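You operate a simulated robot arm through the tools that you are given. There is no shell and no other tool. Be economical: measure what you need, move in short steps, check, and stop when the job is done.

You run a simulated two-armed robot. Do the job below in one go: nothing can be reset, and whatever is moved stays where it is left.

TASK
Hold the soup bowl on the table steady with one hand and put the plant clip in it with the other.
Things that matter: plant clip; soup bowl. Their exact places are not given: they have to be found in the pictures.

It is judged by the outcome, as a careful person would: the job done as asked, and still so three seconds after it is handed in. It fails if anything else is knocked over, pushed out of place, dropped, spilled or broken.

THE ROBOT
Two 7-joint arms with two-finger parallel grippers on one trunk, on a base that drives. Base frame: it is fixed to the floor where the robot stands at the start and does not move with it; the origin is under the middle of the robot, x ahead of it, y to its left, z up. Lengths are in m, angles in rad, forces in N, time in s.
The left shoulder is at the start at [0.07, 0.177, 1.12], the right one opposite. Places, roughly: plant clip (3x3x5 cm) [0.5, 0.1, 0.9]; soup bowl [-1.75, -0.75, 0.75]. Payload 3.43 kg a hand.
The TCP of each hand is the grasp point between the finger pads, 0.03 m short of the fingertips. In the tool frame z runs along the fingers and y along their closing line. The gripper opens to 0.094 m. The fingers are 0.028 m wide and 0.01 m thick; the gripper's body (0.05 by 0.096 m) begins 0.055 m behind the TCP.
Orientation is that of the tool frame in the base frame, as a unit quaternion [x, y, z, w]. With the fingers straight down and closing along the base's y, the tool's x points along the base's -x, its y along +y and its z along -z.

THE INTERFACE
- The arms move only by the tool servo_tool. It takes "left_commands", "right_commands" or both (then of equal length, played together; a hand with none holds still); each is a list of rows, each a list of 7 numbers: the shift along the tool's x, y, z in units of 250 mm (1.0 is 250 mm), then the turn, a rotation vector about the tool's x, y, z in units of 60 degrees (1.0 is 60 degrees), then the closure, from 0 (fully open) to 1 (shut). In form: [[tx, ty, tz, rx, ry, rz, gripper], ...]. A call has 1 to 20 rows; each row is the pose to reach, as a shift and turn from the pose commanded when the call began, along the tool's axes at that moment. A call with a number of a shift or a turn outside -1 to 1 is refused whole. Rows are played at 5 a second. More than 0.05 m and 0.15 rad between two rows, or a gripper value outside its range, and nothing of the call is played. Where a pose cannot be reached the arm comes as near as it can. A force on the tool above 40 N (or 10 N above the force at the start of the call, whichever is more), or a blocked arm, ends the call early, and 0.2 s more pass. The fingers move at their own pace (about 0.153 m/s each) and stop on an object; they squeeze with about 43 N. The grip force told is the motor's: it shows also when the fingers shut on nothing. Time passes only in rows, and 0.2 s behind the last, so rows that repeat a pose let the fingers close. It gives the time, the measured TCP pose, the force on the tool (base axes), the opening and the grip force at its end, in the units of the frame above (readings bear some noise), with the torque about the TCP (base axes, N m) and any sound that the robot's microphone picked up.
- Cameras (640 x 400 px; columns grow to the right, rows downward): "scene" is now at [0.1426, 0.0051, 1.4442]; the picture's right is [0.05, -1.00, 0.00], its down [-0.51, -0.03, -0.86] and it looks along [0.86, 0.04, -0.51] (base axes); focal length 252 px, centre (320, 200). "left" rides on the left gripper at [0.076, -0.014, -0.102] in its tool frame; the picture's right is [0.18, 0.98, 0.00], its down [-0.75, 0.14, -0.64] and it looks along [-0.63, 0.12, 0.77] (tool axes); focal length 243 px, centre (320, 200). "right" rides on the right gripper at [0.076, 0.014, -0.103] in its tool frame; the picture's right is [-0.18, 0.98, 0.00], its down [-0.75, -0.14, -0.64] and it looks along [-0.63, -0.12, 0.77] (tool axes); focal length 243 px, centre (320, 200).
- get_image(camera): a new picture of that camera. The clock stands still meanwhile.
- raise_lower(by): slides the trunk up (or, below 0, down) by that many m; the arms and the scene camera ride with it, the base frame stays. It gives what a move gives, with no picture.
- base_move(legs): drives the robot by 1 to 6 legs, each [ahead, turn to the left] in m and rad, along the robot's own axes; the way and the turn of a leg run together, so that a leg with both is an arc; at most 1.5 m and 3.142 rad a leg. The arms and the cameras ride along, it lands a little off, and it stops where it bumps. It gives what a move gives.
- pan_tilt(pan, tilt): turns the head with the scene camera to pan (to the left, within 1.501 rad either way) and tilt (down, from -0.506 to 1.204), counted from straight ahead of the robot. It gives what a move gives.
- pixel_to_xyz(camera, pixels): for up to 12 pixels [column, row] of the newest picture of that camera ("zoom" is the newest enlarged one), the place [x, y, z] in the base frame of the surface seen there, good to about 0.002 m. The clock stands still meanwhile.
- inspect(camera, box): a new picture of the part [left, top, right, bottom] of that camera's present view, enlarged. The clock stands still meanwhile.
- hand_in(): hands the job in; it is judged then, once.

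Work in short steps. Measure before you move; look again where a grasp or a placing could have gone wrong, and mend it. You have 80 turns and 78 pictures in all, those below and enlarged ones among them. Open the grippers and draw the arms clear of the work before you hand the job in, unless the task says otherwise; then end with one line.

The tools are called as name(argument=value, ...) on one line, values as JSON. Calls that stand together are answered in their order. servo_tool: Moves the arms, as the interface text tells. Its arguments: {"type":"object","properties":{"left_commands":{"type":"array"},"right_commands":{"type":"array"}},"required":[]} The other tools are called the same way: raise_lower (by) slides the trunk up or down; base_move (legs) drives the base; pan_tilt (pan, tilt) turns the head that bears the scene camera; get_image (camera) takes a picture; pixel_to_xyz (camera, pixels) gives the place of the surface under pixels of a picture; inspect (camera, box) takes an enlarged picture of a part of a camera's view; hand_in () hands the job in.

At the start:

```text
t: 0.0
left_position: [0.5311, 0.2786, 1.1529]
left_tool_rot: [-0.001, 1.0, 0.0, 0.0]
left_contact_force: [0.6, 0.1, -0.3]
left_wrist_torque: [-0.02, -0.02, -0.05]
left_finger_gap: 0.0943
left_finger_force: 0.1
right_position: [0.4809, -0.109, 1.2191]
right_tool_rot: [0.0, 1.0, 0.0, 0.001]
right_contact_force: [-0.8, -0.8, -1.0]
right_wrist_torque: [-0.01, -0.02, 0.0]
right_finger_gap: 0.0938
right_finger_force: 0.1
trunk travel left (down, up): [-0.7, 0.14]
robot x, y, heading: [0.0004, 0.0013, -0.002]
head pan, tilt: [0.051, 0.532]
```

scene: 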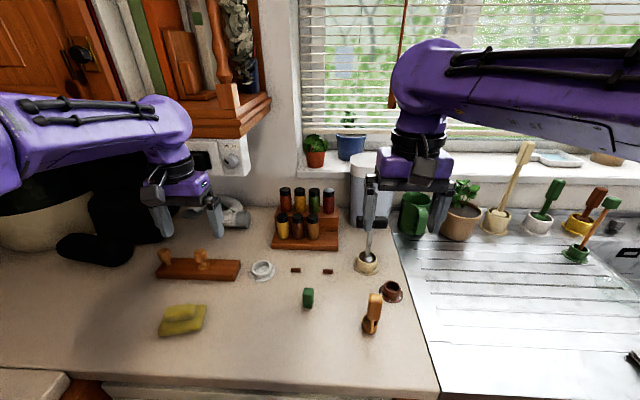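
right: 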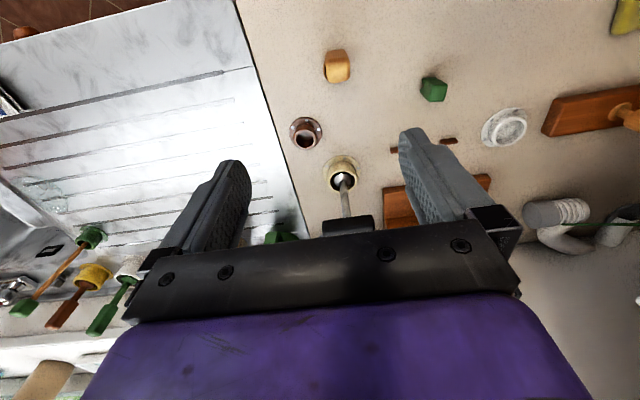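
left: 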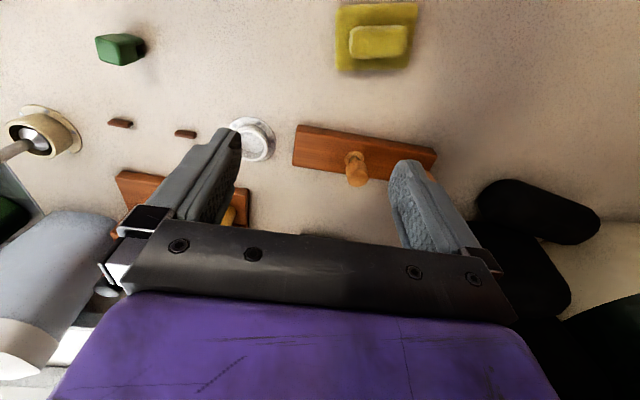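

The scene picture shows a small green block at (308,298) and a wooden peg thing at (372,312). I enlarge this part to tell which is the plant clip.

inspect(camera="scene", box=[240, 230, 440, 355])

pixel_to_xyz(camera="scene", pixels=[[308, 292], [308, 302], [374, 300], [370, 325], [262, 268], [366, 262], [391, 290], [296, 270], [328, 271], [340, 330]])

```text
3.20 times, centred on (340, 292) of scene
```

zoom: 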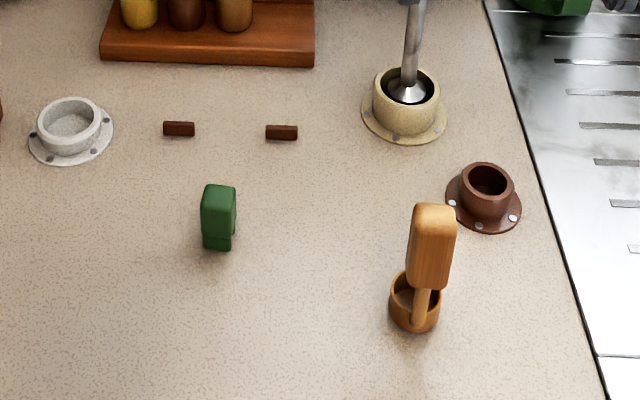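

```text
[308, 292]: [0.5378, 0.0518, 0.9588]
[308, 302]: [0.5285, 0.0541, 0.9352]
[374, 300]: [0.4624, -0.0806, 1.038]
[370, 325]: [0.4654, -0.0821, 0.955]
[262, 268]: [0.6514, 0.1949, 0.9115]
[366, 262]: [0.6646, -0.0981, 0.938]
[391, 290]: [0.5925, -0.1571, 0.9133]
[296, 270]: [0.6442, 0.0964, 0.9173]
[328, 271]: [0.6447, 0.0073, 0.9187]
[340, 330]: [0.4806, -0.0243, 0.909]
```

The green block, top at about z 0.959 on a counter at 0.91, measures like the plant clip (3x3x5 cm). I enlarge the left hand camera's view of it to get its edges, and turn the head to look behind for later.

inspect(camera="left", box=[80, 20, 176, 80])

inspect(camera="scene", box=[284, 275, 332, 320])

```text
6.67 times, centred on (128, 50) of left
```

zoom: 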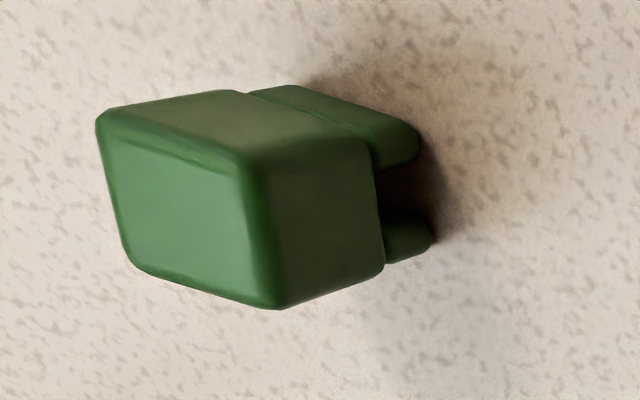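

```text
8.89 times, centred on (308, 298) of scene
```

zoom: 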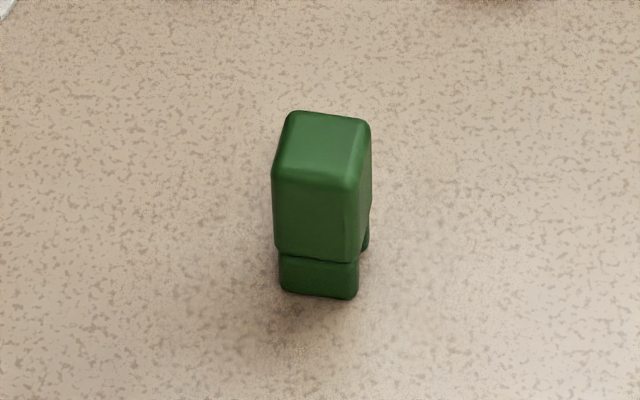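

It is a clip with two prongs: the plant clip. I measure its top corners in the enlarged scene picture.

pixel_to_xyz(camera="zoom", pixels=[[297, 117], [362, 125], [280, 170], [345, 182], [320, 148], [320, 230], [320, 280], [366, 190], [400, 300]])

```text
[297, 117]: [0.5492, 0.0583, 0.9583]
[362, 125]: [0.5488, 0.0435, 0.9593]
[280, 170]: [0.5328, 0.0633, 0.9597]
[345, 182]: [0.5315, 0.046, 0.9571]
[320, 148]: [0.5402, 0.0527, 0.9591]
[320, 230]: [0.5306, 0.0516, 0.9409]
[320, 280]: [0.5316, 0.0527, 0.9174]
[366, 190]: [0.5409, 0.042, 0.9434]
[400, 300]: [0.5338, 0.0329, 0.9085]
```

The clip's top is centred at about (0.541, 0.053, 0.959), turned about 8 degrees clockwise. I bring the left hand above it, open, still 0.1 m high.

servo_tool(left_commands=[[0, -0.15, 0, 0, 0, 0.02, 0], [-0.01, -0.3, 0, 0, 0, 0.04, 0], [-0.02, -0.45, 0, 0, 0, 0.07, 0], [-0.03, -0.6, 0.05, 0, 0, 0.1, 0], [-0.04, -0.75, 0.15, 0, 0, 0.13, 0], [-0.04, -0.9, 0.25, 0, 0, 0.13, 0], [-0.04, -0.903, 0.4, 0, 0, 0.13, 0], [-0.04, -0.903, 0.4, 0, 0, 0.13, 0]])

get_image(camera="left")

get_image(camera="scene")

```text
t: 1.8
left_position: [0.5398, 0.0504, 1.052]
left_tool_rot: [0.068, 0.998, 0.0, 0.0]
left_contact_force: [0.1, 0.1, -0.3]
left_wrist_torque: [-0.03, 0.03, -0.01]
left_finger_gap: 0.0944
left_finger_force: 0.0
right_position: [0.4792, -0.1086, 1.2201]
right_tool_rot: [0.0, 1.0, 0.0, 0.001]
right_contact_force: [0.8, -0.7, 0.0]
right_wrist_torque: [0.02, -0.01, 0.0]
right_finger_gap: 0.0939
right_finger_force: 0.1
trunk travel left (down, up): [-0.7, 0.14]
robot x, y, heading: [0.0016, -0.001, 0.004]
head pan, tilt: [0.051, 0.532]
```

```text
71 pictures are left
```

left: 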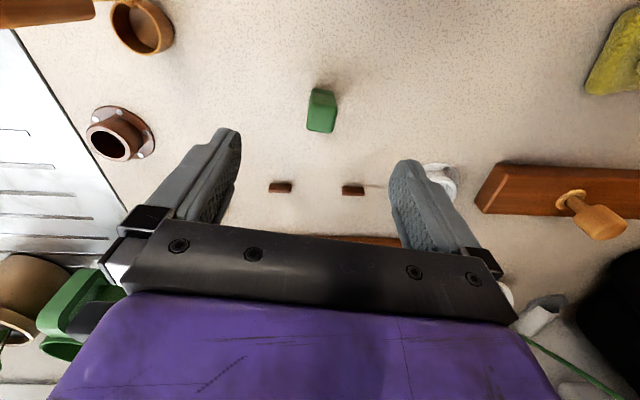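

```text
70 pictures are left
```

scene: 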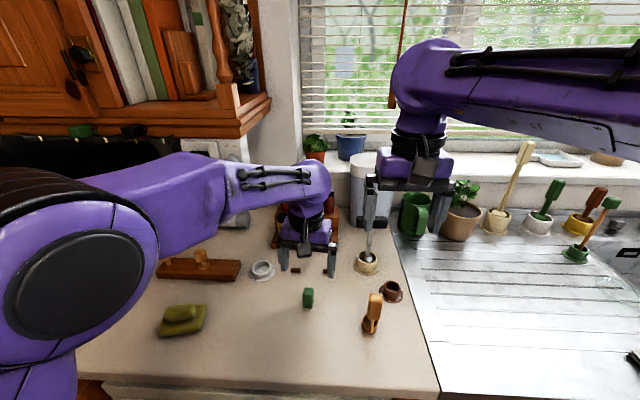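

The clip is seen at (321,110) in the left camera; I check its place from there before descending.

pixel_to_xyz(camera="left", pixels=[[321, 97], [313, 92], [334, 97], [309, 125], [331, 128], [321, 120]])

inspect(camera="left", box=[290, 75, 354, 145])

```text
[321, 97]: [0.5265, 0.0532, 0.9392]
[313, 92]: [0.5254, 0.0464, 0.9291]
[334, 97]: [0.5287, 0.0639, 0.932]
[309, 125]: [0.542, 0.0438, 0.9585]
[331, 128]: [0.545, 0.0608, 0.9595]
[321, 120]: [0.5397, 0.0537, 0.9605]
```

```text
5.71 times, centred on (322, 110) of left
```

zoom: 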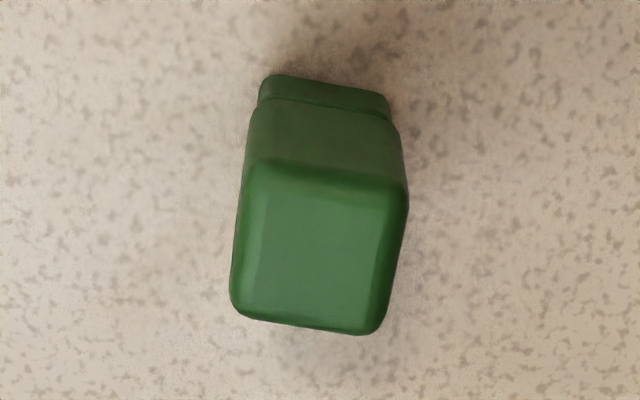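

The clip's edges line up with the fingers and its middle is at about (0.539, 0.053). I descend 0.10 m with a 3 mm shift and close.

servo_tool(left_commands=[[0, 0.012, 0.12, 0, 0, 0, 0], [0, 0.012, 0.24, 0, 0, 0, 0], [0, 0.012, 0.34, 0, 0, 0, 0], [0, 0.012, 0.408, 0, 0, 0, 0], [0, 0.012, 0.408, 0, 0, 0, 0], [0, 0.012, 0.408, 0, 0, 0, 1], [0, 0.012, 0.408, 0, 0, 0, 1], [0, 0.012, 0.408, 0, 0, 0, 1], [0, 0.012, 0.408, 0, 0, 0, 1]])

get_image(camera="left")

```text
t: 3.8
left_position: [0.5412, 0.0562, 0.9491]
left_tool_rot: [0.068, 0.998, 0.0, 0.0]
left_contact_force: [0.6, -0.2, 0.4]
left_wrist_torque: [-0.04, 0.0, 0.02]
left_finger_gap: 0.0254
left_finger_force: 42.8
right_position: [0.479, -0.1085, 1.2208]
right_tool_rot: [0.0, 1.0, -0.001, 0.001]
right_contact_force: [-0.5, 0.5, -0.6]
right_wrist_torque: [0.0, -0.02, -0.03]
right_finger_gap: 0.0942
right_finger_force: 0.1
trunk travel left (down, up): [-0.7, 0.14]
robot x, y, heading: [0.0002, 0.0018, 0.002]
head pan, tilt: [0.051, 0.532]
```

```text
68 pictures are left
```

left: 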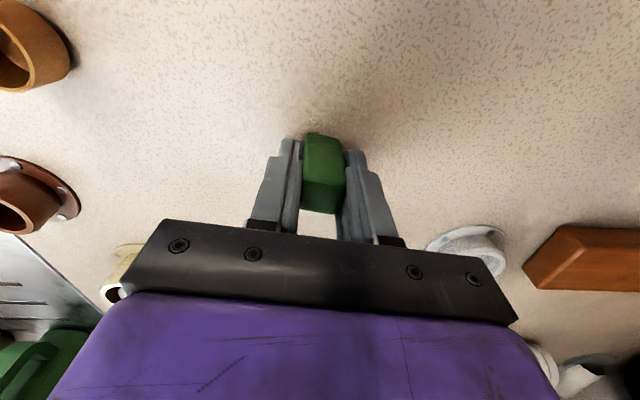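

The clip is held (gap 0.025, 43 N). I lift it straight up 0.2 m, then draw both hands back toward the robot.

servo_tool(left_commands=[[0, 0, -0.12, 0, 0, 0, 1], [0, 0, -0.28, 0, 0, 0, 1], [0, 0, -0.44, 0, 0, 0, 1], [0, 0, -0.6, 0, 0, 0, 1], [0, 0, -0.76, 0, 0, 0, 1], [0, 0.16, -0.8, 0, 0, 0, 1], [0, 0.32, -0.8, 0, 0, 0, 1], [0.1, 0.46, -0.8, 0, 0, 0, 1], [0.25, 0.5, -0.8, 0, 0, 0, 1], [0.4, 0.5, -0.8, 0, 0, 0, 1], [0.5, 0.5, -0.8, 0, 0, 0, 1], [0.5, 0.5, -0.8, 0, 0, 0, 1]], right_commands=[[0, 0, 0, 0, 0, 0, 0], [0, 0, 0, 0, 0, 0, 0], [0, 0, 0, 0, 0, 0, 0], [0, 0, 0, 0, 0, 0, 0], [0, 0, 0, 0, 0, 0, 0], [0, 0, 0, 0, 0, 0, 0], [0.1, 0, 0, 0, 0, 0, 0], [0.2, -0.1, 0, 0, 0, 0, 0], [0.3, -0.2, 0, 0, 0, 0, 0], [0.4, -0.3, 0, 0, 0, 0, 0], [0.4, -0.3, 0, 0, 0, 0, 0], [0.4, -0.3, 0, 0, 0, 0, 0]])

pan_tilt(pan=-1.5, tilt=0.5)

get_image(camera="scene")

get_image(camera="left")

```text
t: 6.4
left_position: [0.4344, 0.1936, 1.1507]
left_tool_rot: [0.068, 0.998, 0.002, 0.0]
left_contact_force: [0.6, -0.2, 0.2]
left_wrist_torque: [0.05, 0.03, -0.04]
left_finger_gap: 0.0248
left_finger_force: 42.7
right_position: [0.3779, -0.1877, 1.2213]
right_tool_rot: [0.0, 1.0, 0.001, 0.0]
right_contact_force: [-1.0, 0.1, 0.2]
right_wrist_torque: [0.04, 0.0, -0.01]
right_finger_gap: 0.0938
right_finger_force: 0.0
trunk travel left (down, up): [-0.7, 0.14]
robot x, y, heading: [0.0041, -0.0009, 0.0]
head pan, tilt: [0.051, 0.532]
```

```text
t: 8.0
left_position: [0.4347, 0.1957, 1.1504]
left_tool_rot: [0.067, 0.998, 0.0, 0.0]
left_contact_force: [0.5, 0.4, 0.1]
left_wrist_torque: [0.02, -0.03, 0.0]
left_finger_gap: 0.0247
left_finger_force: 43.1
right_position: [0.379, -0.1852, 1.2224]
right_tool_rot: [0.001, 1.0, 0.0, 0.001]
right_contact_force: [-0.7, -0.6, -0.8]
right_wrist_torque: [-0.02, 0.02, -0.01]
right_finger_gap: 0.0941
right_finger_force: 0.1
trunk travel left (down, up): [-0.7, 0.14]
robot x, y, heading: [0.0025, -0.0005, -0.001]
head pan, tilt: [-1.499, 0.499]
```

```text
67 pictures are left
```

scene: 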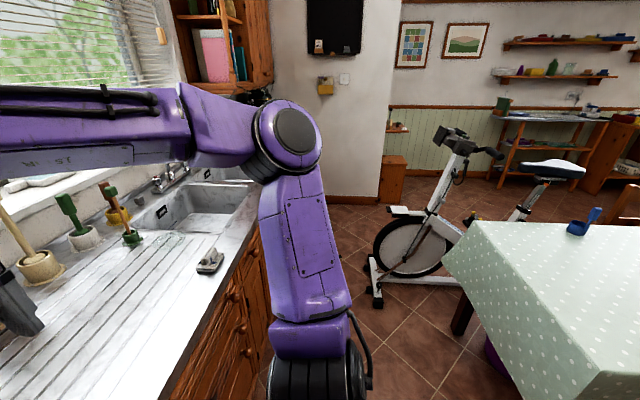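

```text
66 pictures are left
```

left: 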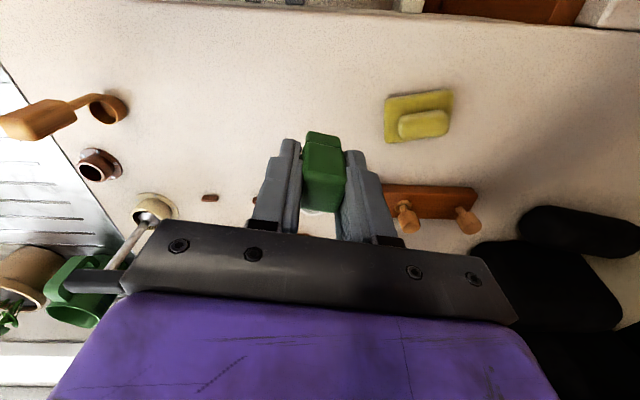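

The clip rides well in the left hand. A table with a spotted cloth shows at the right, its corner at (445,258); I measure the table and the near obstacles.

pixel_to_xyz(camera="scene", pixels=[[447, 255], [485, 222], [600, 374], [620, 230], [560, 310], [370, 295], [460, 330], [390, 350], [250, 250], [290, 130]])

pan_tilt(pan=1.5, tilt=0.5)

get_image(camera="scene")

```text
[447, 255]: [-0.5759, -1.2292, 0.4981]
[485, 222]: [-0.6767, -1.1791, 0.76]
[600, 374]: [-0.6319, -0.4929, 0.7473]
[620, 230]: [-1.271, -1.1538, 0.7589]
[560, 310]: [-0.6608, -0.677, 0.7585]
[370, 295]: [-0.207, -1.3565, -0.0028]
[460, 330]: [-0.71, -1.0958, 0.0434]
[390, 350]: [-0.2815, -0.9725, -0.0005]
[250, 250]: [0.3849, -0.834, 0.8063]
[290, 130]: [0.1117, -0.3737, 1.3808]
```

```text
t: 10.6
left_position: [0.4349, 0.1953, 1.1514]
left_tool_rot: [0.068, 0.998, 0.0, -0.001]
left_contact_force: [0.1, -0.2, -0.2]
left_wrist_torque: [0.01, -0.03, 0.0]
left_finger_gap: 0.0245
left_finger_force: 43.3
right_position: [0.378, -0.186, 1.2208]
right_tool_rot: [0.0, 1.0, 0.0, -0.001]
right_contact_force: [0.0, -0.3, 0.5]
right_wrist_torque: [0.02, 0.0, -0.02]
right_finger_gap: 0.0938
right_finger_force: 0.0
trunk travel left (down, up): [-0.7, 0.14]
robot x, y, heading: [0.0018, 0.0011, 0.006]
head pan, tilt: [1.499, 0.499]
```

```text
65 pictures are left
```

scene: 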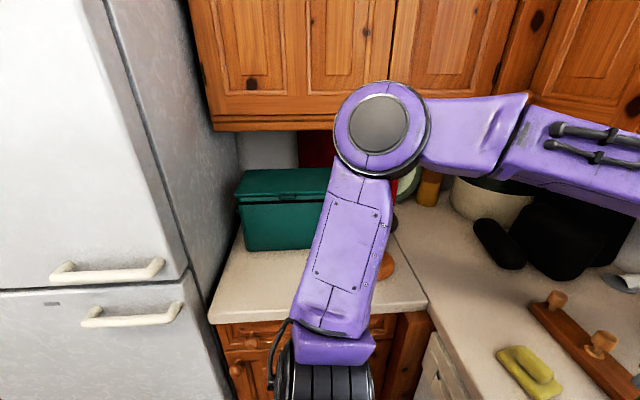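

The left side is tight (fridge, cupboards), so I turn to the right in place, toward the table, and then look from there.

base_move(legs=[[0, -1.57], [0, -0.8]])

pan_tilt(pan=-0.3, tilt=0.5)

get_image(camera="scene")

```text
t: 16.9
left_position: [-0.1776, -0.442, 1.1507]
left_tool_rot: [0.95, 0.311, 0.0, 0.0]
left_contact_force: [-0.5, 0.5, -0.4]
left_wrist_torque: [0.0, 0.01, 0.02]
left_finger_gap: 0.0242
left_finger_force: 42.8
right_position: [-0.4009, -0.1308, 1.2221]
right_tool_rot: [0.927, 0.375, 0.0, 0.0]
right_contact_force: [-0.5, 0.0, -0.7]
right_wrist_torque: [-0.03, 0.02, -0.04]
right_finger_gap: 0.0939
right_finger_force: 0.0
trunk travel left (down, up): [-0.7, 0.14]
robot x, y, heading: [0.005, -0.0005, -2.371]
head pan, tilt: [1.499, 0.499]
```

```text
t: 18.8
left_position: [-0.1762, -0.4421, 1.1506]
left_tool_rot: [0.951, 0.31, 0.0, 0.0]
left_contact_force: [-0.7, -1.0, -0.6]
left_wrist_torque: [-0.01, -0.03, 0.0]
left_finger_gap: 0.0242
left_finger_force: 42.7
right_position: [-0.4013, -0.1291, 1.2213]
right_tool_rot: [0.928, 0.373, 0.001, -0.001]
right_contact_force: [0.5, -0.6, 0.5]
right_wrist_torque: [0.03, -0.04, 0.0]
right_finger_gap: 0.0939
right_finger_force: 0.0
trunk travel left (down, up): [-0.7, 0.14]
robot x, y, heading: [-0.0018, -0.0003, -2.372]
head pan, tilt: [-0.3, 0.499]
```

```text
64 pictures are left
```

scene: 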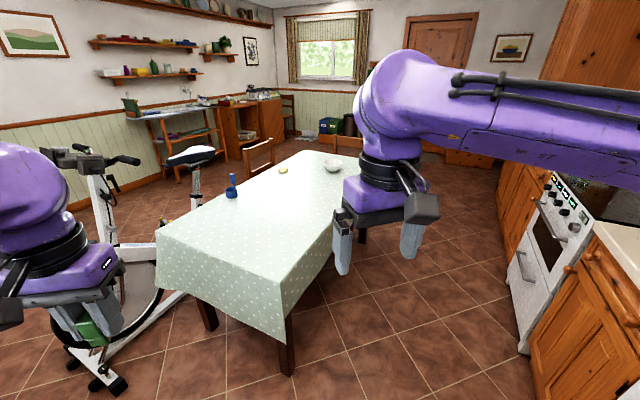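

The bowl stands at (333,166), near the table's right-hand side. I measure it, the table edge and the floor on that side.

pixel_to_xyz(camera="scene", pixels=[[333, 166], [333, 171], [283, 285], [165, 232], [320, 235], [295, 152], [338, 155], [360, 141], [388, 240], [440, 290], [515, 230], [490, 185]])

inspect(camera="scene", box=[260, 120, 420, 220])

```text
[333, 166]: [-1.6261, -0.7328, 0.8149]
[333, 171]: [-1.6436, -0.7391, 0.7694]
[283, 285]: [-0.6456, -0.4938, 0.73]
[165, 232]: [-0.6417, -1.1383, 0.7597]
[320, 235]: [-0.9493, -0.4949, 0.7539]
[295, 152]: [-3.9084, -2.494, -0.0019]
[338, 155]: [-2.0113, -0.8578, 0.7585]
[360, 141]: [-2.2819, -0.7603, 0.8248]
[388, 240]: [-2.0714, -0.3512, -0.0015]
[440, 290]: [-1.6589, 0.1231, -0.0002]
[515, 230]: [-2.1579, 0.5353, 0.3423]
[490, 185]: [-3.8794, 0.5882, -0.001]
```

```text
4.00 times, centred on (340, 170) of scene
```

zoom: 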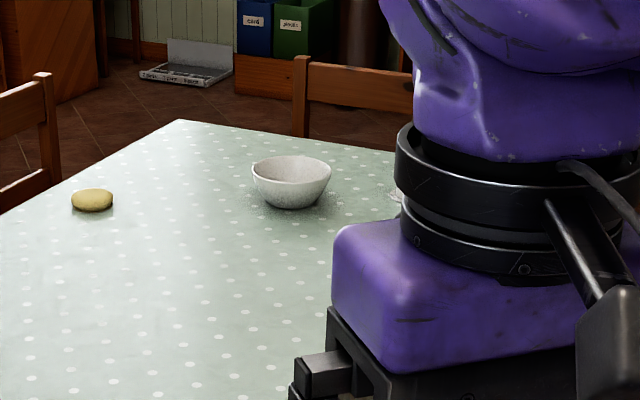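

The bowl is at about (-1.69, -0.75), the table edge at y = -0.49, and the aisle between y -0.49 and 0.5 looks free. I turn to face along the aisle and look.

base_move(legs=[[0, -0.77]])

pan_tilt(pan=0.0, tilt=0.5)

get_image(camera="scene")

```text
t: 21.2
left_position: [-0.4328, -0.1972, 1.1493]
left_tool_rot: [0.998, -0.066, -0.001, 0.001]
left_contact_force: [0.4, -0.1, 0.3]
left_wrist_torque: [0.0, 0.02, 0.05]
left_finger_gap: 0.0242
left_finger_force: 43.1
right_position: [-0.3797, 0.1843, 1.222]
right_tool_rot: [1.0, 0.002, -0.001, 0.0]
right_contact_force: [-0.1, 0.3, 0.0]
right_wrist_torque: [-0.03, 0.0, 0.01]
right_finger_gap: 0.0943
right_finger_force: 0.1
trunk travel left (down, up): [-0.7, 0.14]
robot x, y, heading: [-0.0001, 0.0004, -3.138]
head pan, tilt: [-0.3, 0.499]
```

```text
t: 22.0
left_position: [-0.4343, -0.1973, 1.1506]
left_tool_rot: [0.998, -0.066, 0.001, 0.0]
left_contact_force: [0.1, 0.3, 0.9]
left_wrist_torque: [0.03, 0.02, 0.0]
left_finger_gap: 0.0243
left_finger_force: 43.1
right_position: [-0.3796, 0.1844, 1.2218]
right_tool_rot: [1.0, 0.001, 0.0, 0.0]
right_contact_force: [-0.4, -0.1, -0.1]
right_wrist_torque: [-0.02, 0.05, 0.03]
right_finger_gap: 0.0942
right_finger_force: 0.0
trunk travel left (down, up): [-0.7, 0.14]
robot x, y, heading: [-0.0007, -0.0018, -3.139]
head pan, tilt: [0.0, 0.499]
```

```text
62 pictures are left
```

scene: 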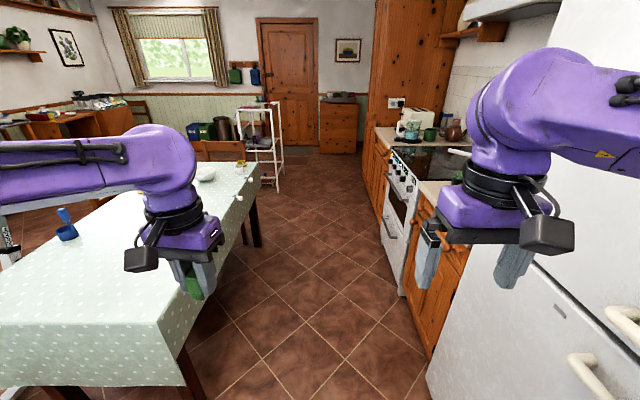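

The aisle is clear, but the fridge is close on the right. I measure the fridge, stove and table edges for clearance.

pixel_to_xyz(camera="scene", pixels=[[560, 290], [480, 340], [600, 250], [580, 375], [445, 290], [400, 230], [375, 175], [160, 310], [200, 235], [240, 165], [208, 175], [630, 320]])

inspect(camera="scene", box=[160, 90, 320, 250])

```text
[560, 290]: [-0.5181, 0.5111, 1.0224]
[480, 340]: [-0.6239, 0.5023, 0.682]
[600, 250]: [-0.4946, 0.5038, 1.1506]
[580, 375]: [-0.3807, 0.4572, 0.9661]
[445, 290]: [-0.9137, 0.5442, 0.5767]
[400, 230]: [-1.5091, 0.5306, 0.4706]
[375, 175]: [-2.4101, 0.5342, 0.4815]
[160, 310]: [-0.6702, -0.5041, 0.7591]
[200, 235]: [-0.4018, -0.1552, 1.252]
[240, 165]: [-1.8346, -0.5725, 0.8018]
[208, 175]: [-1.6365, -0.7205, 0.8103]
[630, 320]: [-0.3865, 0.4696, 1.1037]
```

```text
2.50 times, centred on (240, 170) of scene
```

zoom: 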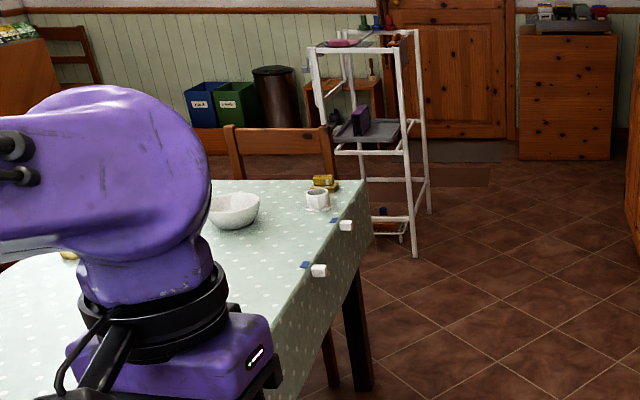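

The fridge front is at y = 0.50 with handles out to 0.457; I veer slightly left as I drive, keeping between the fridge and table edge (-0.50), for 0.9 m first.

base_move(legs=[[0, 0.07], [1.0, 0]])

pan_tilt(pan=0.6, tilt=0.7)

get_image(camera="scene")

```text
t: 27.6
left_position: [-1.4083, -0.3013, 1.1504]
left_tool_rot: [1.0, -0.03, 0.0, 0.0]
left_contact_force: [0.3, 0.4, -0.3]
left_wrist_torque: [-0.02, -0.02, 0.01]
left_finger_gap: 0.0243
left_finger_force: 43.4
right_position: [-1.3806, 0.0821, 1.2218]
right_tool_rot: [0.999, 0.037, 0.0, 0.0]
right_contact_force: [-0.5, 0.7, 0.2]
right_wrist_torque: [-0.03, -0.06, -0.01]
right_finger_gap: 0.0939
right_finger_force: 0.1
trunk travel left (down, up): [-0.7, 0.14]
robot x, y, heading: [-0.9932, -0.0747, -3.063]
head pan, tilt: [0.0, 0.499]
```

```text
t: 28.6
left_position: [-1.4091, -0.3011, 1.1503]
left_tool_rot: [1.0, -0.03, 0.001, 0.0]
left_contact_force: [0.0, 0.5, 0.7]
left_wrist_torque: [-0.03, 0.0, 0.0]
left_finger_gap: 0.0242
left_finger_force: 42.4
right_position: [-1.3828, 0.0819, 1.2216]
right_tool_rot: [0.999, 0.038, 0.0, 0.0]
right_contact_force: [0.9, 0.8, 0.1]
right_wrist_torque: [0.0, 0.02, 0.02]
right_finger_gap: 0.094
right_finger_force: 0.0
trunk travel left (down, up): [-0.7, 0.14]
robot x, y, heading: [-0.9953, -0.0761, -3.07]
head pan, tilt: [0.6, 0.7]
```

```text
60 pictures are left
```

scene: 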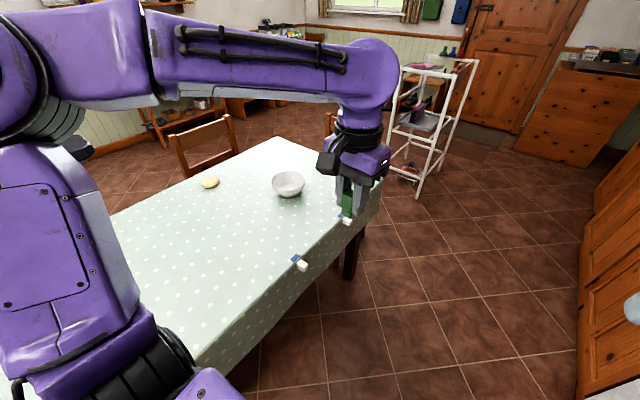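

The bowl is now seen at (288,184). I measure its rim, the cloth clips at (345,220) and (300,263), and the white rack at (420,190).

pixel_to_xyz(camera="scene", pixels=[[273, 181], [303, 181], [288, 174], [288, 188], [288, 182], [346, 220], [300, 263], [418, 194], [470, 62], [330, 250], [283, 215]])

inspect(camera="scene", box=[240, 140, 380, 280])

```text
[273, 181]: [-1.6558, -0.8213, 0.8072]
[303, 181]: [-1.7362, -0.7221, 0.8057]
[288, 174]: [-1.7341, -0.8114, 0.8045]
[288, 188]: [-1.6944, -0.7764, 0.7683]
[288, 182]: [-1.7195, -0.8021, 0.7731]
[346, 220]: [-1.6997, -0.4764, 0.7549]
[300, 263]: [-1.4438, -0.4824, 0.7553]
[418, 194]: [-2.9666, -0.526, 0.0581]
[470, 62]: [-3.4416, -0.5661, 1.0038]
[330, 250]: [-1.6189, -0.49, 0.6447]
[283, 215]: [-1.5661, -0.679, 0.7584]
```

```text
2.86 times, centred on (310, 210) of scene
```

zoom: 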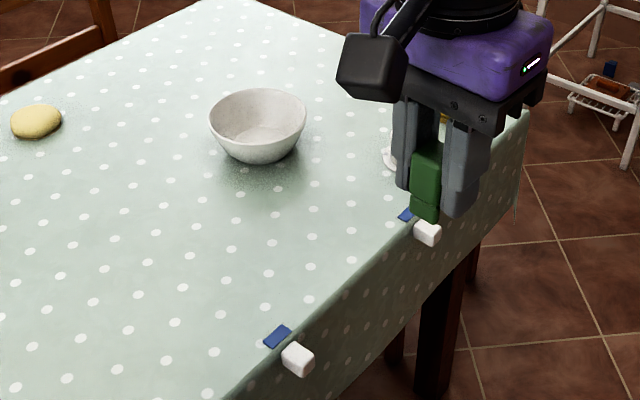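

The bowl's rim (z 0.807) is centred near (-1.696, -0.772) with radius about 0.064. I drive on 0.70 m and turn left to face the table.

base_move(legs=[[0.7, 0], [0, 1.5]])

pan_tilt(pan=0.0, tilt=0.75)

get_image(camera="scene")

```text
t: 36.1
left_position: [-1.4966, -0.5585, 1.1496]
left_tool_rot: [0.751, 0.66, 0.0, 0.0]
left_contact_force: [-0.3, -0.2, 0.2]
left_wrist_torque: [0.0, -0.02, -0.02]
left_finger_gap: 0.0242
left_finger_force: 42.9
right_position: [-1.8767, -0.5063, 1.2223]
right_tool_rot: [0.705, 0.709, 0.0, 0.0]
right_contact_force: [-0.6, -0.2, -0.9]
right_wrist_torque: [0.02, -0.02, -0.01]
right_finger_gap: 0.0937
right_finger_force: 0.1
trunk travel left (down, up): [-0.7, 0.14]
robot x, y, heading: [-1.6939, -0.1235, -1.561]
head pan, tilt: [0.6, 0.7]
```

```text
t: 37.1
left_position: [-1.4961, -0.5582, 1.15]
left_tool_rot: [0.751, 0.66, 0.0, 0.0]
left_contact_force: [0.1, 0.0, 0.4]
left_wrist_torque: [-0.01, -0.02, 0.02]
left_finger_gap: 0.0241
left_finger_force: 43.3
right_position: [-1.8767, -0.5059, 1.2224]
right_tool_rot: [0.705, 0.709, 0.0, 0.0]
right_contact_force: [0.2, 0.5, -0.4]
right_wrist_torque: [0.0, -0.02, -0.02]
right_finger_gap: 0.094
right_finger_force: 0.0
trunk travel left (down, up): [-0.7, 0.14]
robot x, y, heading: [-1.6956, -0.1252, -1.565]
head pan, tilt: [0.0, 0.75]
```

```text
58 pictures are left
```

scene: 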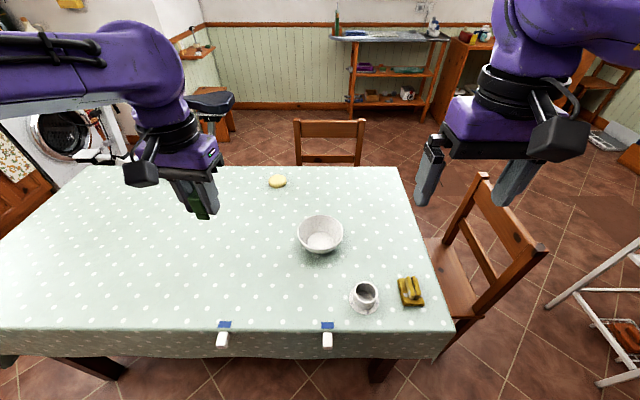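

The bowl sits ahead at (320,235), a mug at (364,295) to its near right. I edge 0.04 m closer and measure the bowl finely.

base_move(legs=[[0.04, 0]])

inspect(camera="scene", box=[260, 190, 420, 320])

```text
t: 38.0
left_position: [-1.4959, -0.594, 1.1531]
left_tool_rot: [0.751, 0.66, -0.003, 0.002]
left_contact_force: [-0.1, 0.5, 1.0]
left_wrist_torque: [-0.06, -0.01, 0.01]
left_finger_gap: 0.0241
left_finger_force: 42.4
right_position: [-1.8757, -0.5403, 1.2239]
right_tool_rot: [0.705, 0.71, -0.001, 0.002]
right_contact_force: [-0.5, 0.0, -0.1]
right_wrist_torque: [-0.05, 0.02, 0.0]
right_finger_gap: 0.0941
right_finger_force: 0.1
trunk travel left (down, up): [-0.7, 0.14]
robot x, y, heading: [-1.6928, -0.1683, -1.57]
head pan, tilt: [0.0, 0.75]
```

```text
3.08 times, centred on (340, 255) of scene
```

zoom: 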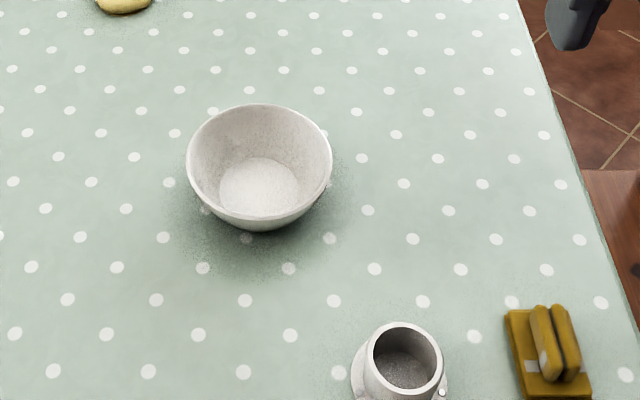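

The bowl fills zoom pixels (187..333, 103..230). I measure rim and floor points in this enlarged picture.

pixel_to_xyz(camera="zoom", pixels=[[189, 165], [330, 165], [260, 105], [260, 216], [260, 190], [225, 195], [295, 190], [260, 163], [310, 160], [260, 224], [410, 326], [207, 122]])

```text
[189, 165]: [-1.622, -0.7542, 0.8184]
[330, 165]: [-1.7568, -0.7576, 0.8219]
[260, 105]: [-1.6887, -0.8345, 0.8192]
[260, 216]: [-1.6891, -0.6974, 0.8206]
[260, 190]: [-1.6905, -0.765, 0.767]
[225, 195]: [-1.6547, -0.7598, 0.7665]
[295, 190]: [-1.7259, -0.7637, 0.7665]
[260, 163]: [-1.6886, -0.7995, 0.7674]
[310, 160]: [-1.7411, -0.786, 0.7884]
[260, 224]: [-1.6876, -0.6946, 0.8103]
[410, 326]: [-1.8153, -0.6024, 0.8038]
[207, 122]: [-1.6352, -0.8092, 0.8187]
```

The rim is centred at (-1.689, -0.766), radius 0.068, z 0.82; floor at 0.767. I'll pinch the rim on its right side (-1.757) with the right hand tilted 28 degrees to match the wall; first I go above it.

servo_tool(right_commands=[[-0.113, 0.057, 0.12, -0.058, 0, 0, 0], [-0.227, 0.115, 0.24, -0.116, 0, 0, 0], [-0.34, 0.172, 0.36, -0.174, 0, 0, 0], [-0.453, 0.23, 0.48, -0.233, 0, 0, 0], [-0.567, 0.287, 0.6, -0.292, 0, 0, 0], [-0.68, 0.345, 0.72, -0.35, 0, 0, 0], [-0.793, 0.402, 0.84, -0.408, 0, 0, 0], [-0.907, 0.46, 0.96, -0.467, 0, 0, 0], [-0.907, 0.46, 0.96, -0.467, 0, 0, 0], [-0.907, 0.46, 0.96, -0.467, 0, 0, 0]])

get_image(camera="scene")

get_image(camera="right")

```text
t: 40.2
left_position: [-1.4956, -0.5999, 1.1516]
left_tool_rot: [0.751, 0.66, 0.0, 0.0]
left_contact_force: [-0.1, -1.2, 0.3]
left_wrist_torque: [0.0, -0.02, 0.01]
left_finger_gap: 0.0243
left_finger_force: 43.4
right_position: [-1.7589, -0.7724, 0.9833]
right_tool_rot: [0.684, 0.688, 0.172, 0.171]
right_contact_force: [1.1, -0.4, -0.1]
right_wrist_torque: [-0.01, -0.01, -0.03]
right_finger_gap: 0.0944
right_finger_force: 0.2
trunk travel left (down, up): [-0.7, 0.14]
robot x, y, heading: [-1.6968, -0.172, -1.559]
head pan, tilt: [0.0, 0.75]
```

```text
56 pictures are left
```

scene: 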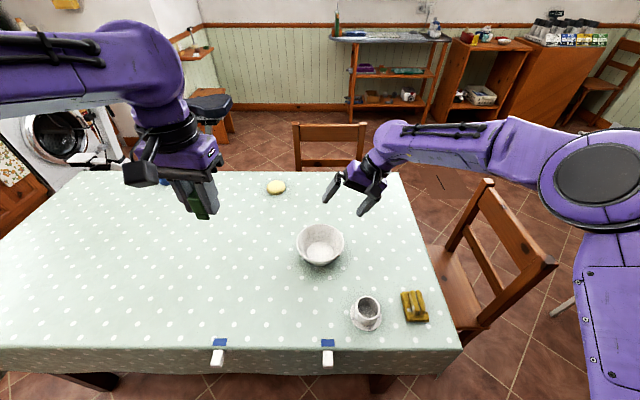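

```text
55 pictures are left
```

right: 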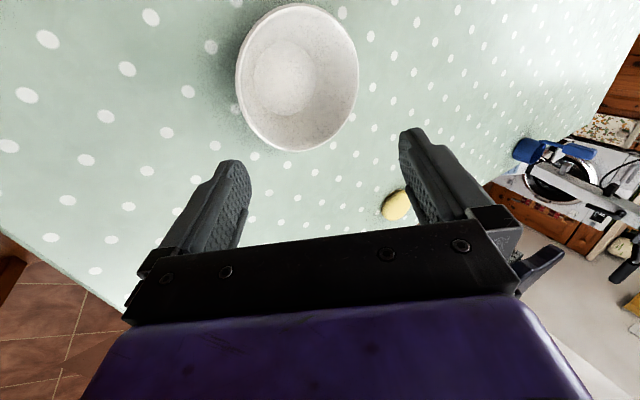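

The right hand is above and tilted as meant. The base settled a few mm, so I re-measure the bowl's rim in both newest pictures.

pixel_to_xyz(camera="right", pixels=[[238, 75], [356, 72], [297, 5], [297, 149], [290, 80]])

pixel_to_xyz(camera="scene", pixels=[[297, 242], [343, 242], [320, 225], [320, 261]])

```text
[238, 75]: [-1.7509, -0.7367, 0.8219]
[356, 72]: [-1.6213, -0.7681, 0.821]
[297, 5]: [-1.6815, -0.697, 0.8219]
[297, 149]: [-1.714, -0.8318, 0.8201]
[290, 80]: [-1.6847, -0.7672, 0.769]
```

```text
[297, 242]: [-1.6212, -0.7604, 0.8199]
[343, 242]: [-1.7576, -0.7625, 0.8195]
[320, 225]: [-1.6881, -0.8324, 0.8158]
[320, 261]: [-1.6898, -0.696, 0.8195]
```

The bowl's centre is (-1.689, -0.765). I lower the right hand straight down 0.156 m, open, astride the right rim, and look before closing.

servo_tool(right_commands=[[0.028, -0.08, 0.15, 0, 0, 0, 0], [0.028, -0.15, 0.28, 0, 0, 0, 0], [0.028, -0.2, 0.376, 0, 0, 0, 0], [0.028, -0.24, 0.451, 0, 0, 0, 0], [0.028, -0.27, 0.508, 0, 0, 0, 0], [0.028, -0.293, 0.551, 0, 0, 0, 0], [0.028, -0.293, 0.551, 0, 0, 0, 0]])

get_image(camera="right")

inspect(camera="scene", box=[260, 160, 420, 300])

```text
t: 41.8
left_position: [-1.4953, -0.5997, 1.1496]
left_tool_rot: [0.752, 0.66, -0.001, 0.0]
left_contact_force: [0.2, 0.2, 0.3]
left_wrist_torque: [0.0, 0.01, -0.01]
left_finger_gap: 0.0243
left_finger_force: 43.4
right_position: [-1.7593, -0.7673, 0.8268]
right_tool_rot: [0.683, 0.689, 0.172, 0.17]
right_contact_force: [0.4, -0.1, -0.9]
right_wrist_torque: [-0.01, -0.02, 0.01]
right_finger_gap: 0.0939
right_finger_force: 0.0
trunk travel left (down, up): [-0.7, 0.14]
robot x, y, heading: [-1.6927, -0.1688, -1.569]
head pan, tilt: [0.0, 0.75]
```

```text
54 pictures are left
```

right: 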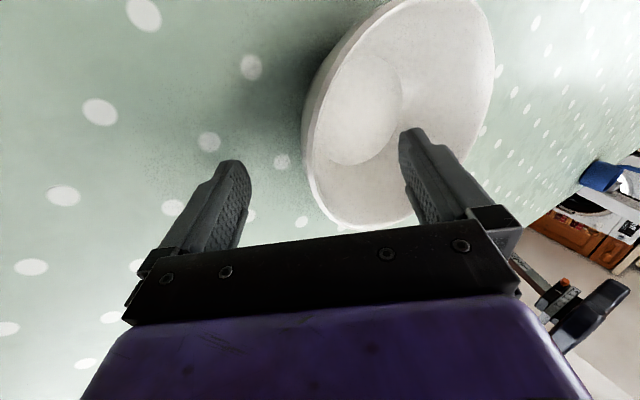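

```text
2.86 times, centred on (340, 230) of scene
```

zoom: 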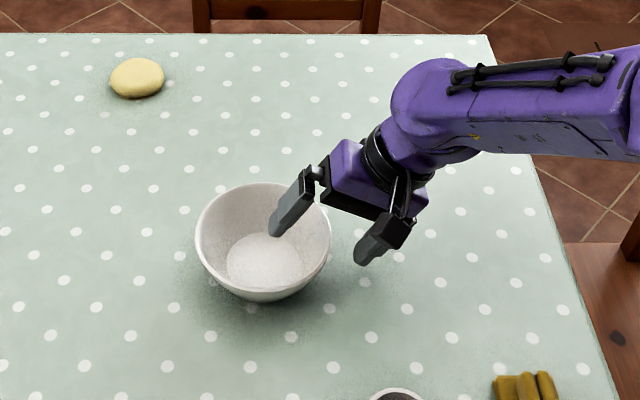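

One finger is inside and one outside the rim. I close gradually to pinch the wall.

servo_tool(right_commands=[[0, 0, 0, 0, 0, 0, 0.4], [0, 0, 0, 0, 0, 0, 0.6], [0, 0, 0, 0, 0, 0, 0.75], [0, 0, 0, 0, 0, 0, 0.85], [0, 0, 0, 0, 0, 0, 0.93], [0, 0, 0, 0, 0, 0, 1], [0, 0, 0, 0, 0, 0, 1]])

get_image(camera="right")

inspect(camera="scene", box=[260, 160, 420, 300])

pixel_to_xyz(camera="zoom", pixels=[[197, 240], [260, 290], [250, 185], [255, 262]])

```text
t: 43.4
left_position: [-1.496, -0.5991, 1.1514]
left_tool_rot: [0.751, 0.66, 0.0, 0.001]
left_contact_force: [0.4, 0.5, 0.3]
left_wrist_torque: [0.04, -0.01, 0.02]
left_finger_gap: 0.0244
left_finger_force: 43.3
right_position: [-1.7587, -0.7666, 0.8294]
right_tool_rot: [0.684, 0.688, 0.172, 0.172]
right_contact_force: [2.5, -2.8, 7.9]
right_wrist_torque: [0.27, -0.69, -0.28]
right_finger_gap: 0.0072
right_finger_force: 41.0
trunk travel left (down, up): [-0.7, 0.14]
robot x, y, heading: [-1.691, -0.1685, -1.56]
head pan, tilt: [0.0, 0.75]
```

```text
52 pictures are left
```

right: 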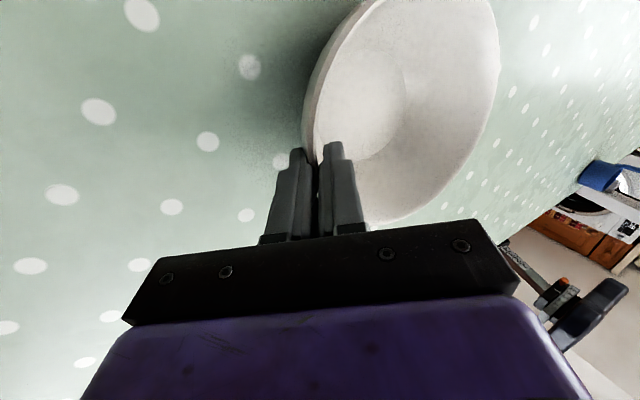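

```text
2.86 times, centred on (340, 230) of scene
```

zoom: 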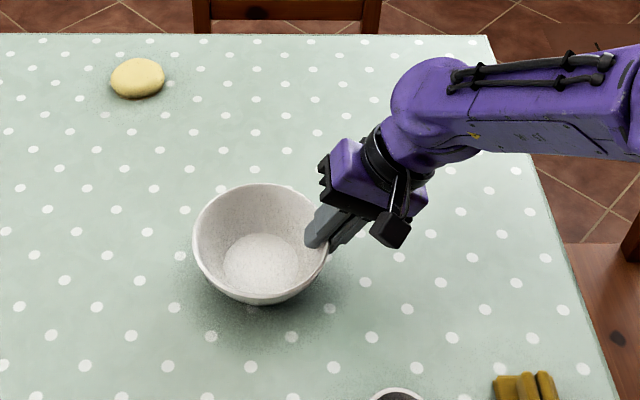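

```text
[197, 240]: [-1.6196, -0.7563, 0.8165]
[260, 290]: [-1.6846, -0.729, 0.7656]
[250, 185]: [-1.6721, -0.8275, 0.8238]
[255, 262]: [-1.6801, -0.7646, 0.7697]
```

The right hand holds the rim (gap 7 mm, 41 N) and the bowl stayed in place. I bring the clip in the left hand, tilted 10 degrees outward, to 0.1 m above the bowl.

servo_tool(left_commands=[[-0.093, -0.077, 0.1, 0.02, 0, 0, 1], [-0.187, -0.153, 0.2, 0.04, 0, 0, 1], [-0.28, -0.23, 0.3, 0.06, 0, 0, 1], [-0.373, -0.306, 0.4, 0.08, 0, 0, 1], [-0.466, -0.383, 0.52, 0.1, 0, 0, 1], [-0.56, -0.46, 0.64, 0.12, 0, 0, 1], [-0.653, -0.537, 0.76, 0.14, 0, 0, 1], [-0.746, -0.613, 0.884, 0.167, 0, 0, 1], [-0.746, -0.613, 0.884, 0.167, 0, 0, 1], [-0.746, -0.613, 0.884, 0.167, 0, 0, 1]], right_commands=[[0, 0, 0, 0, 0, 0, 1], [0, 0, 0, 0, 0, 0, 1], [0, 0, 0, 0, 0, 0, 1], [0, 0, 0, 0, 0, 0, 1], [0, 0, 0, 0, 0, 0, 1], [0, 0, 0, 0, 0, 0, 1], [0, 0, 0, 0, 0, 0, 1], [0, 0, 0, 0, 0, 0, 1], [0, 0, 0, 0, 0, 0, 1], [0, 0, 0, 0, 0, 0, 1]])

get_image(camera="left")

inspect(camera="scene", box=[240, 140, 420, 300])

```text
t: 45.6
left_position: [-1.6729, -0.7635, 0.9293]
left_tool_rot: [0.749, 0.657, -0.059, -0.066]
left_contact_force: [0.0, 0.9, -0.1]
left_wrist_torque: [0.01, -0.01, 0.02]
left_finger_gap: 0.0241
left_finger_force: 43.4
right_position: [-1.7601, -0.7662, 0.8278]
right_tool_rot: [0.684, 0.688, 0.172, 0.172]
right_contact_force: [2.4, -1.6, 12.5]
right_wrist_torque: [0.52, -0.83, -0.2]
right_finger_gap: 0.0074
right_finger_force: 41.5
trunk travel left (down, up): [-0.7, 0.14]
robot x, y, heading: [-1.6969, -0.1666, -1.561]
head pan, tilt: [0.0, 0.75]
```

```text
50 pictures are left
```

left: 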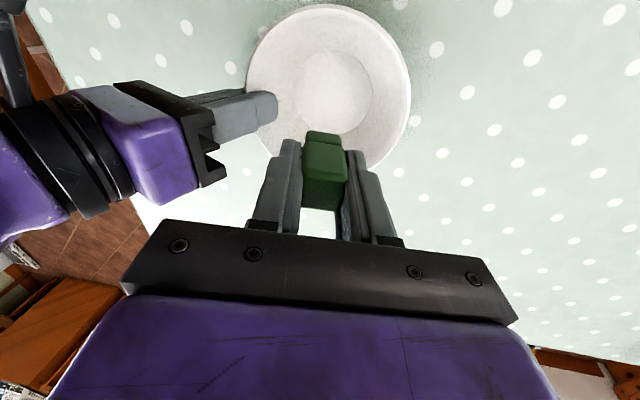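

```text
2.50 times, centred on (330, 220) of scene
```

zoom: 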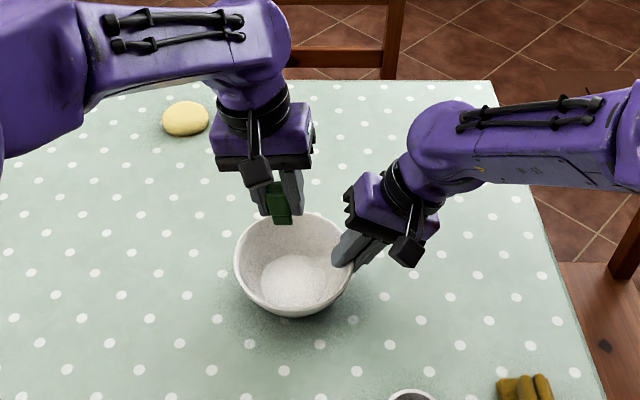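

The clip hangs over the bowl, hands well apart. I lower it 0.105 m into the bowl.

servo_tool(left_commands=[[0, 0.02, 0.12, 0, 0, 0, 1], [0, 0.039, 0.22, 0, 0, 0, 1], [0, 0.054, 0.31, 0, 0, 0, 1], [0, 0.065, 0.37, 0, 0, 0, 1], [0, 0.072, 0.414, 0, 0, 0, 1], [0, 0.072, 0.414, 0, 0, 0, 1]])

get_image(camera="left")

inspect(camera="scene", box=[240, 140, 420, 300])

```text
t: 47.0
left_position: [-1.6713, -0.7632, 0.8259]
left_tool_rot: [0.748, 0.658, -0.058, -0.065]
left_contact_force: [-0.3, 0.2, 0.2]
left_wrist_torque: [0.02, 0.01, 0.03]
left_finger_gap: 0.0241
left_finger_force: 42.8
right_position: [-1.7589, -0.7654, 0.8284]
right_tool_rot: [0.685, 0.688, 0.171, 0.17]
right_contact_force: [1.6, -1.0, 13.1]
right_wrist_torque: [0.58, -0.8, -0.11]
right_finger_gap: 0.0071
right_finger_force: 41.7
trunk travel left (down, up): [-0.7, 0.14]
robot x, y, heading: [-1.6955, -0.1673, -1.565]
head pan, tilt: [0.0, 0.75]
```

```text
48 pictures are left
```

left: 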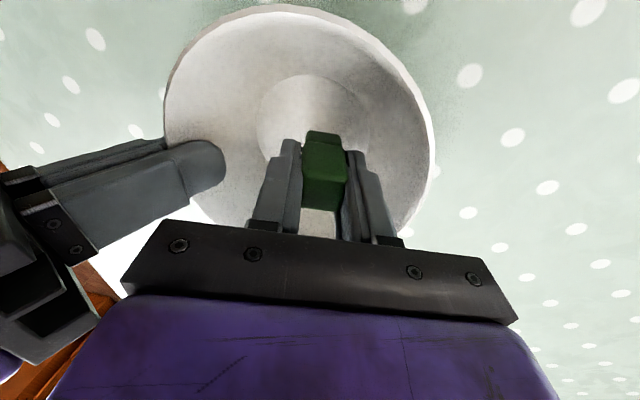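

```text
2.50 times, centred on (330, 220) of scene
```

zoom: 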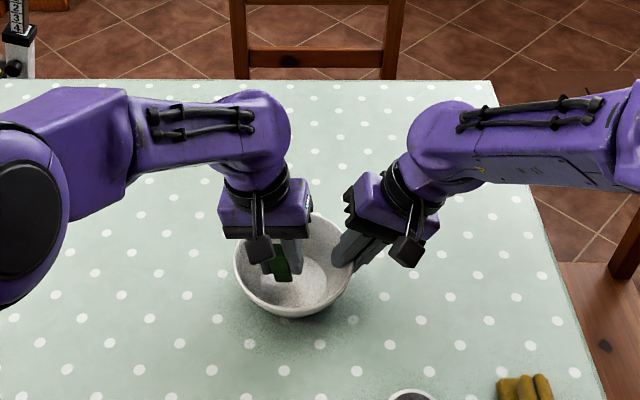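

The clip is inside with no contact, its bottom about 17 mm over the floor. I lower 8 mm more, open part way (about 0.038), and draw straight up.

servo_tool(left_commands=[[0, 0.005, 0.031, 0, 0, 0, 1], [0, 0.005, 0.031, 0, 0, 0, 0.65], [0, 0.005, 0.031, 0, 0, 0, 0.6], [0, 0.005, 0.031, 0, 0, 0, 0.6], [0, -0.015, -0.06, 0, 0, 0, 0.6], [0, -0.035, -0.2, 0, 0, 0, 0.6], [0, -0.06, -0.38, 0, 0, 0, 0.6], [0, -0.09, -0.55, 0, 0, 0, 0.6], [0, -0.09, -0.55, 0, 0, 0, 0.6]])

get_image(camera="left")

inspect(camera="scene", box=[240, 140, 420, 300])

```text
t: 49.0
left_position: [-1.6686, -0.7624, 0.9654]
left_tool_rot: [0.748, 0.658, -0.06, -0.066]
left_contact_force: [-0.8, -0.6, -0.4]
left_wrist_torque: [0.01, 0.03, 0.04]
left_finger_gap: 0.0373
left_finger_force: 0.0
right_position: [-1.7592, -0.7658, 0.8289]
right_tool_rot: [0.683, 0.689, 0.172, 0.171]
right_contact_force: [0.8, -0.7, 11.1]
right_wrist_torque: [0.63, -0.79, -0.07]
right_finger_gap: 0.0072
right_finger_force: 40.8
trunk travel left (down, up): [-0.7, 0.14]
robot x, y, heading: [-1.6981, -0.1668, -1.565]
head pan, tilt: [0.0, 0.75]
```

```text
46 pictures are left
```

left: 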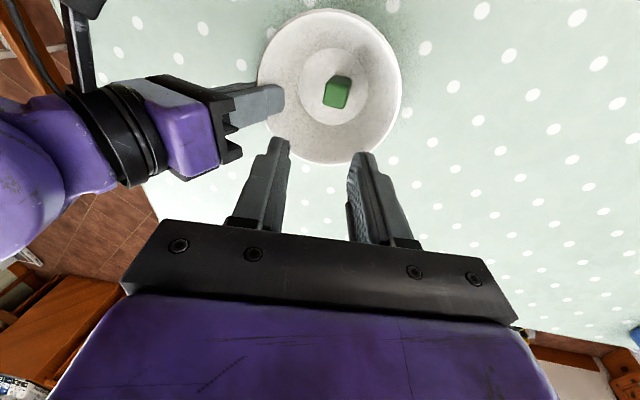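

```text
2.50 times, centred on (330, 220) of scene
```

zoom: 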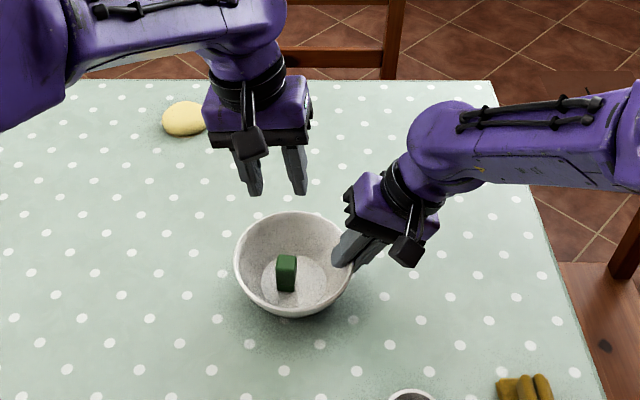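

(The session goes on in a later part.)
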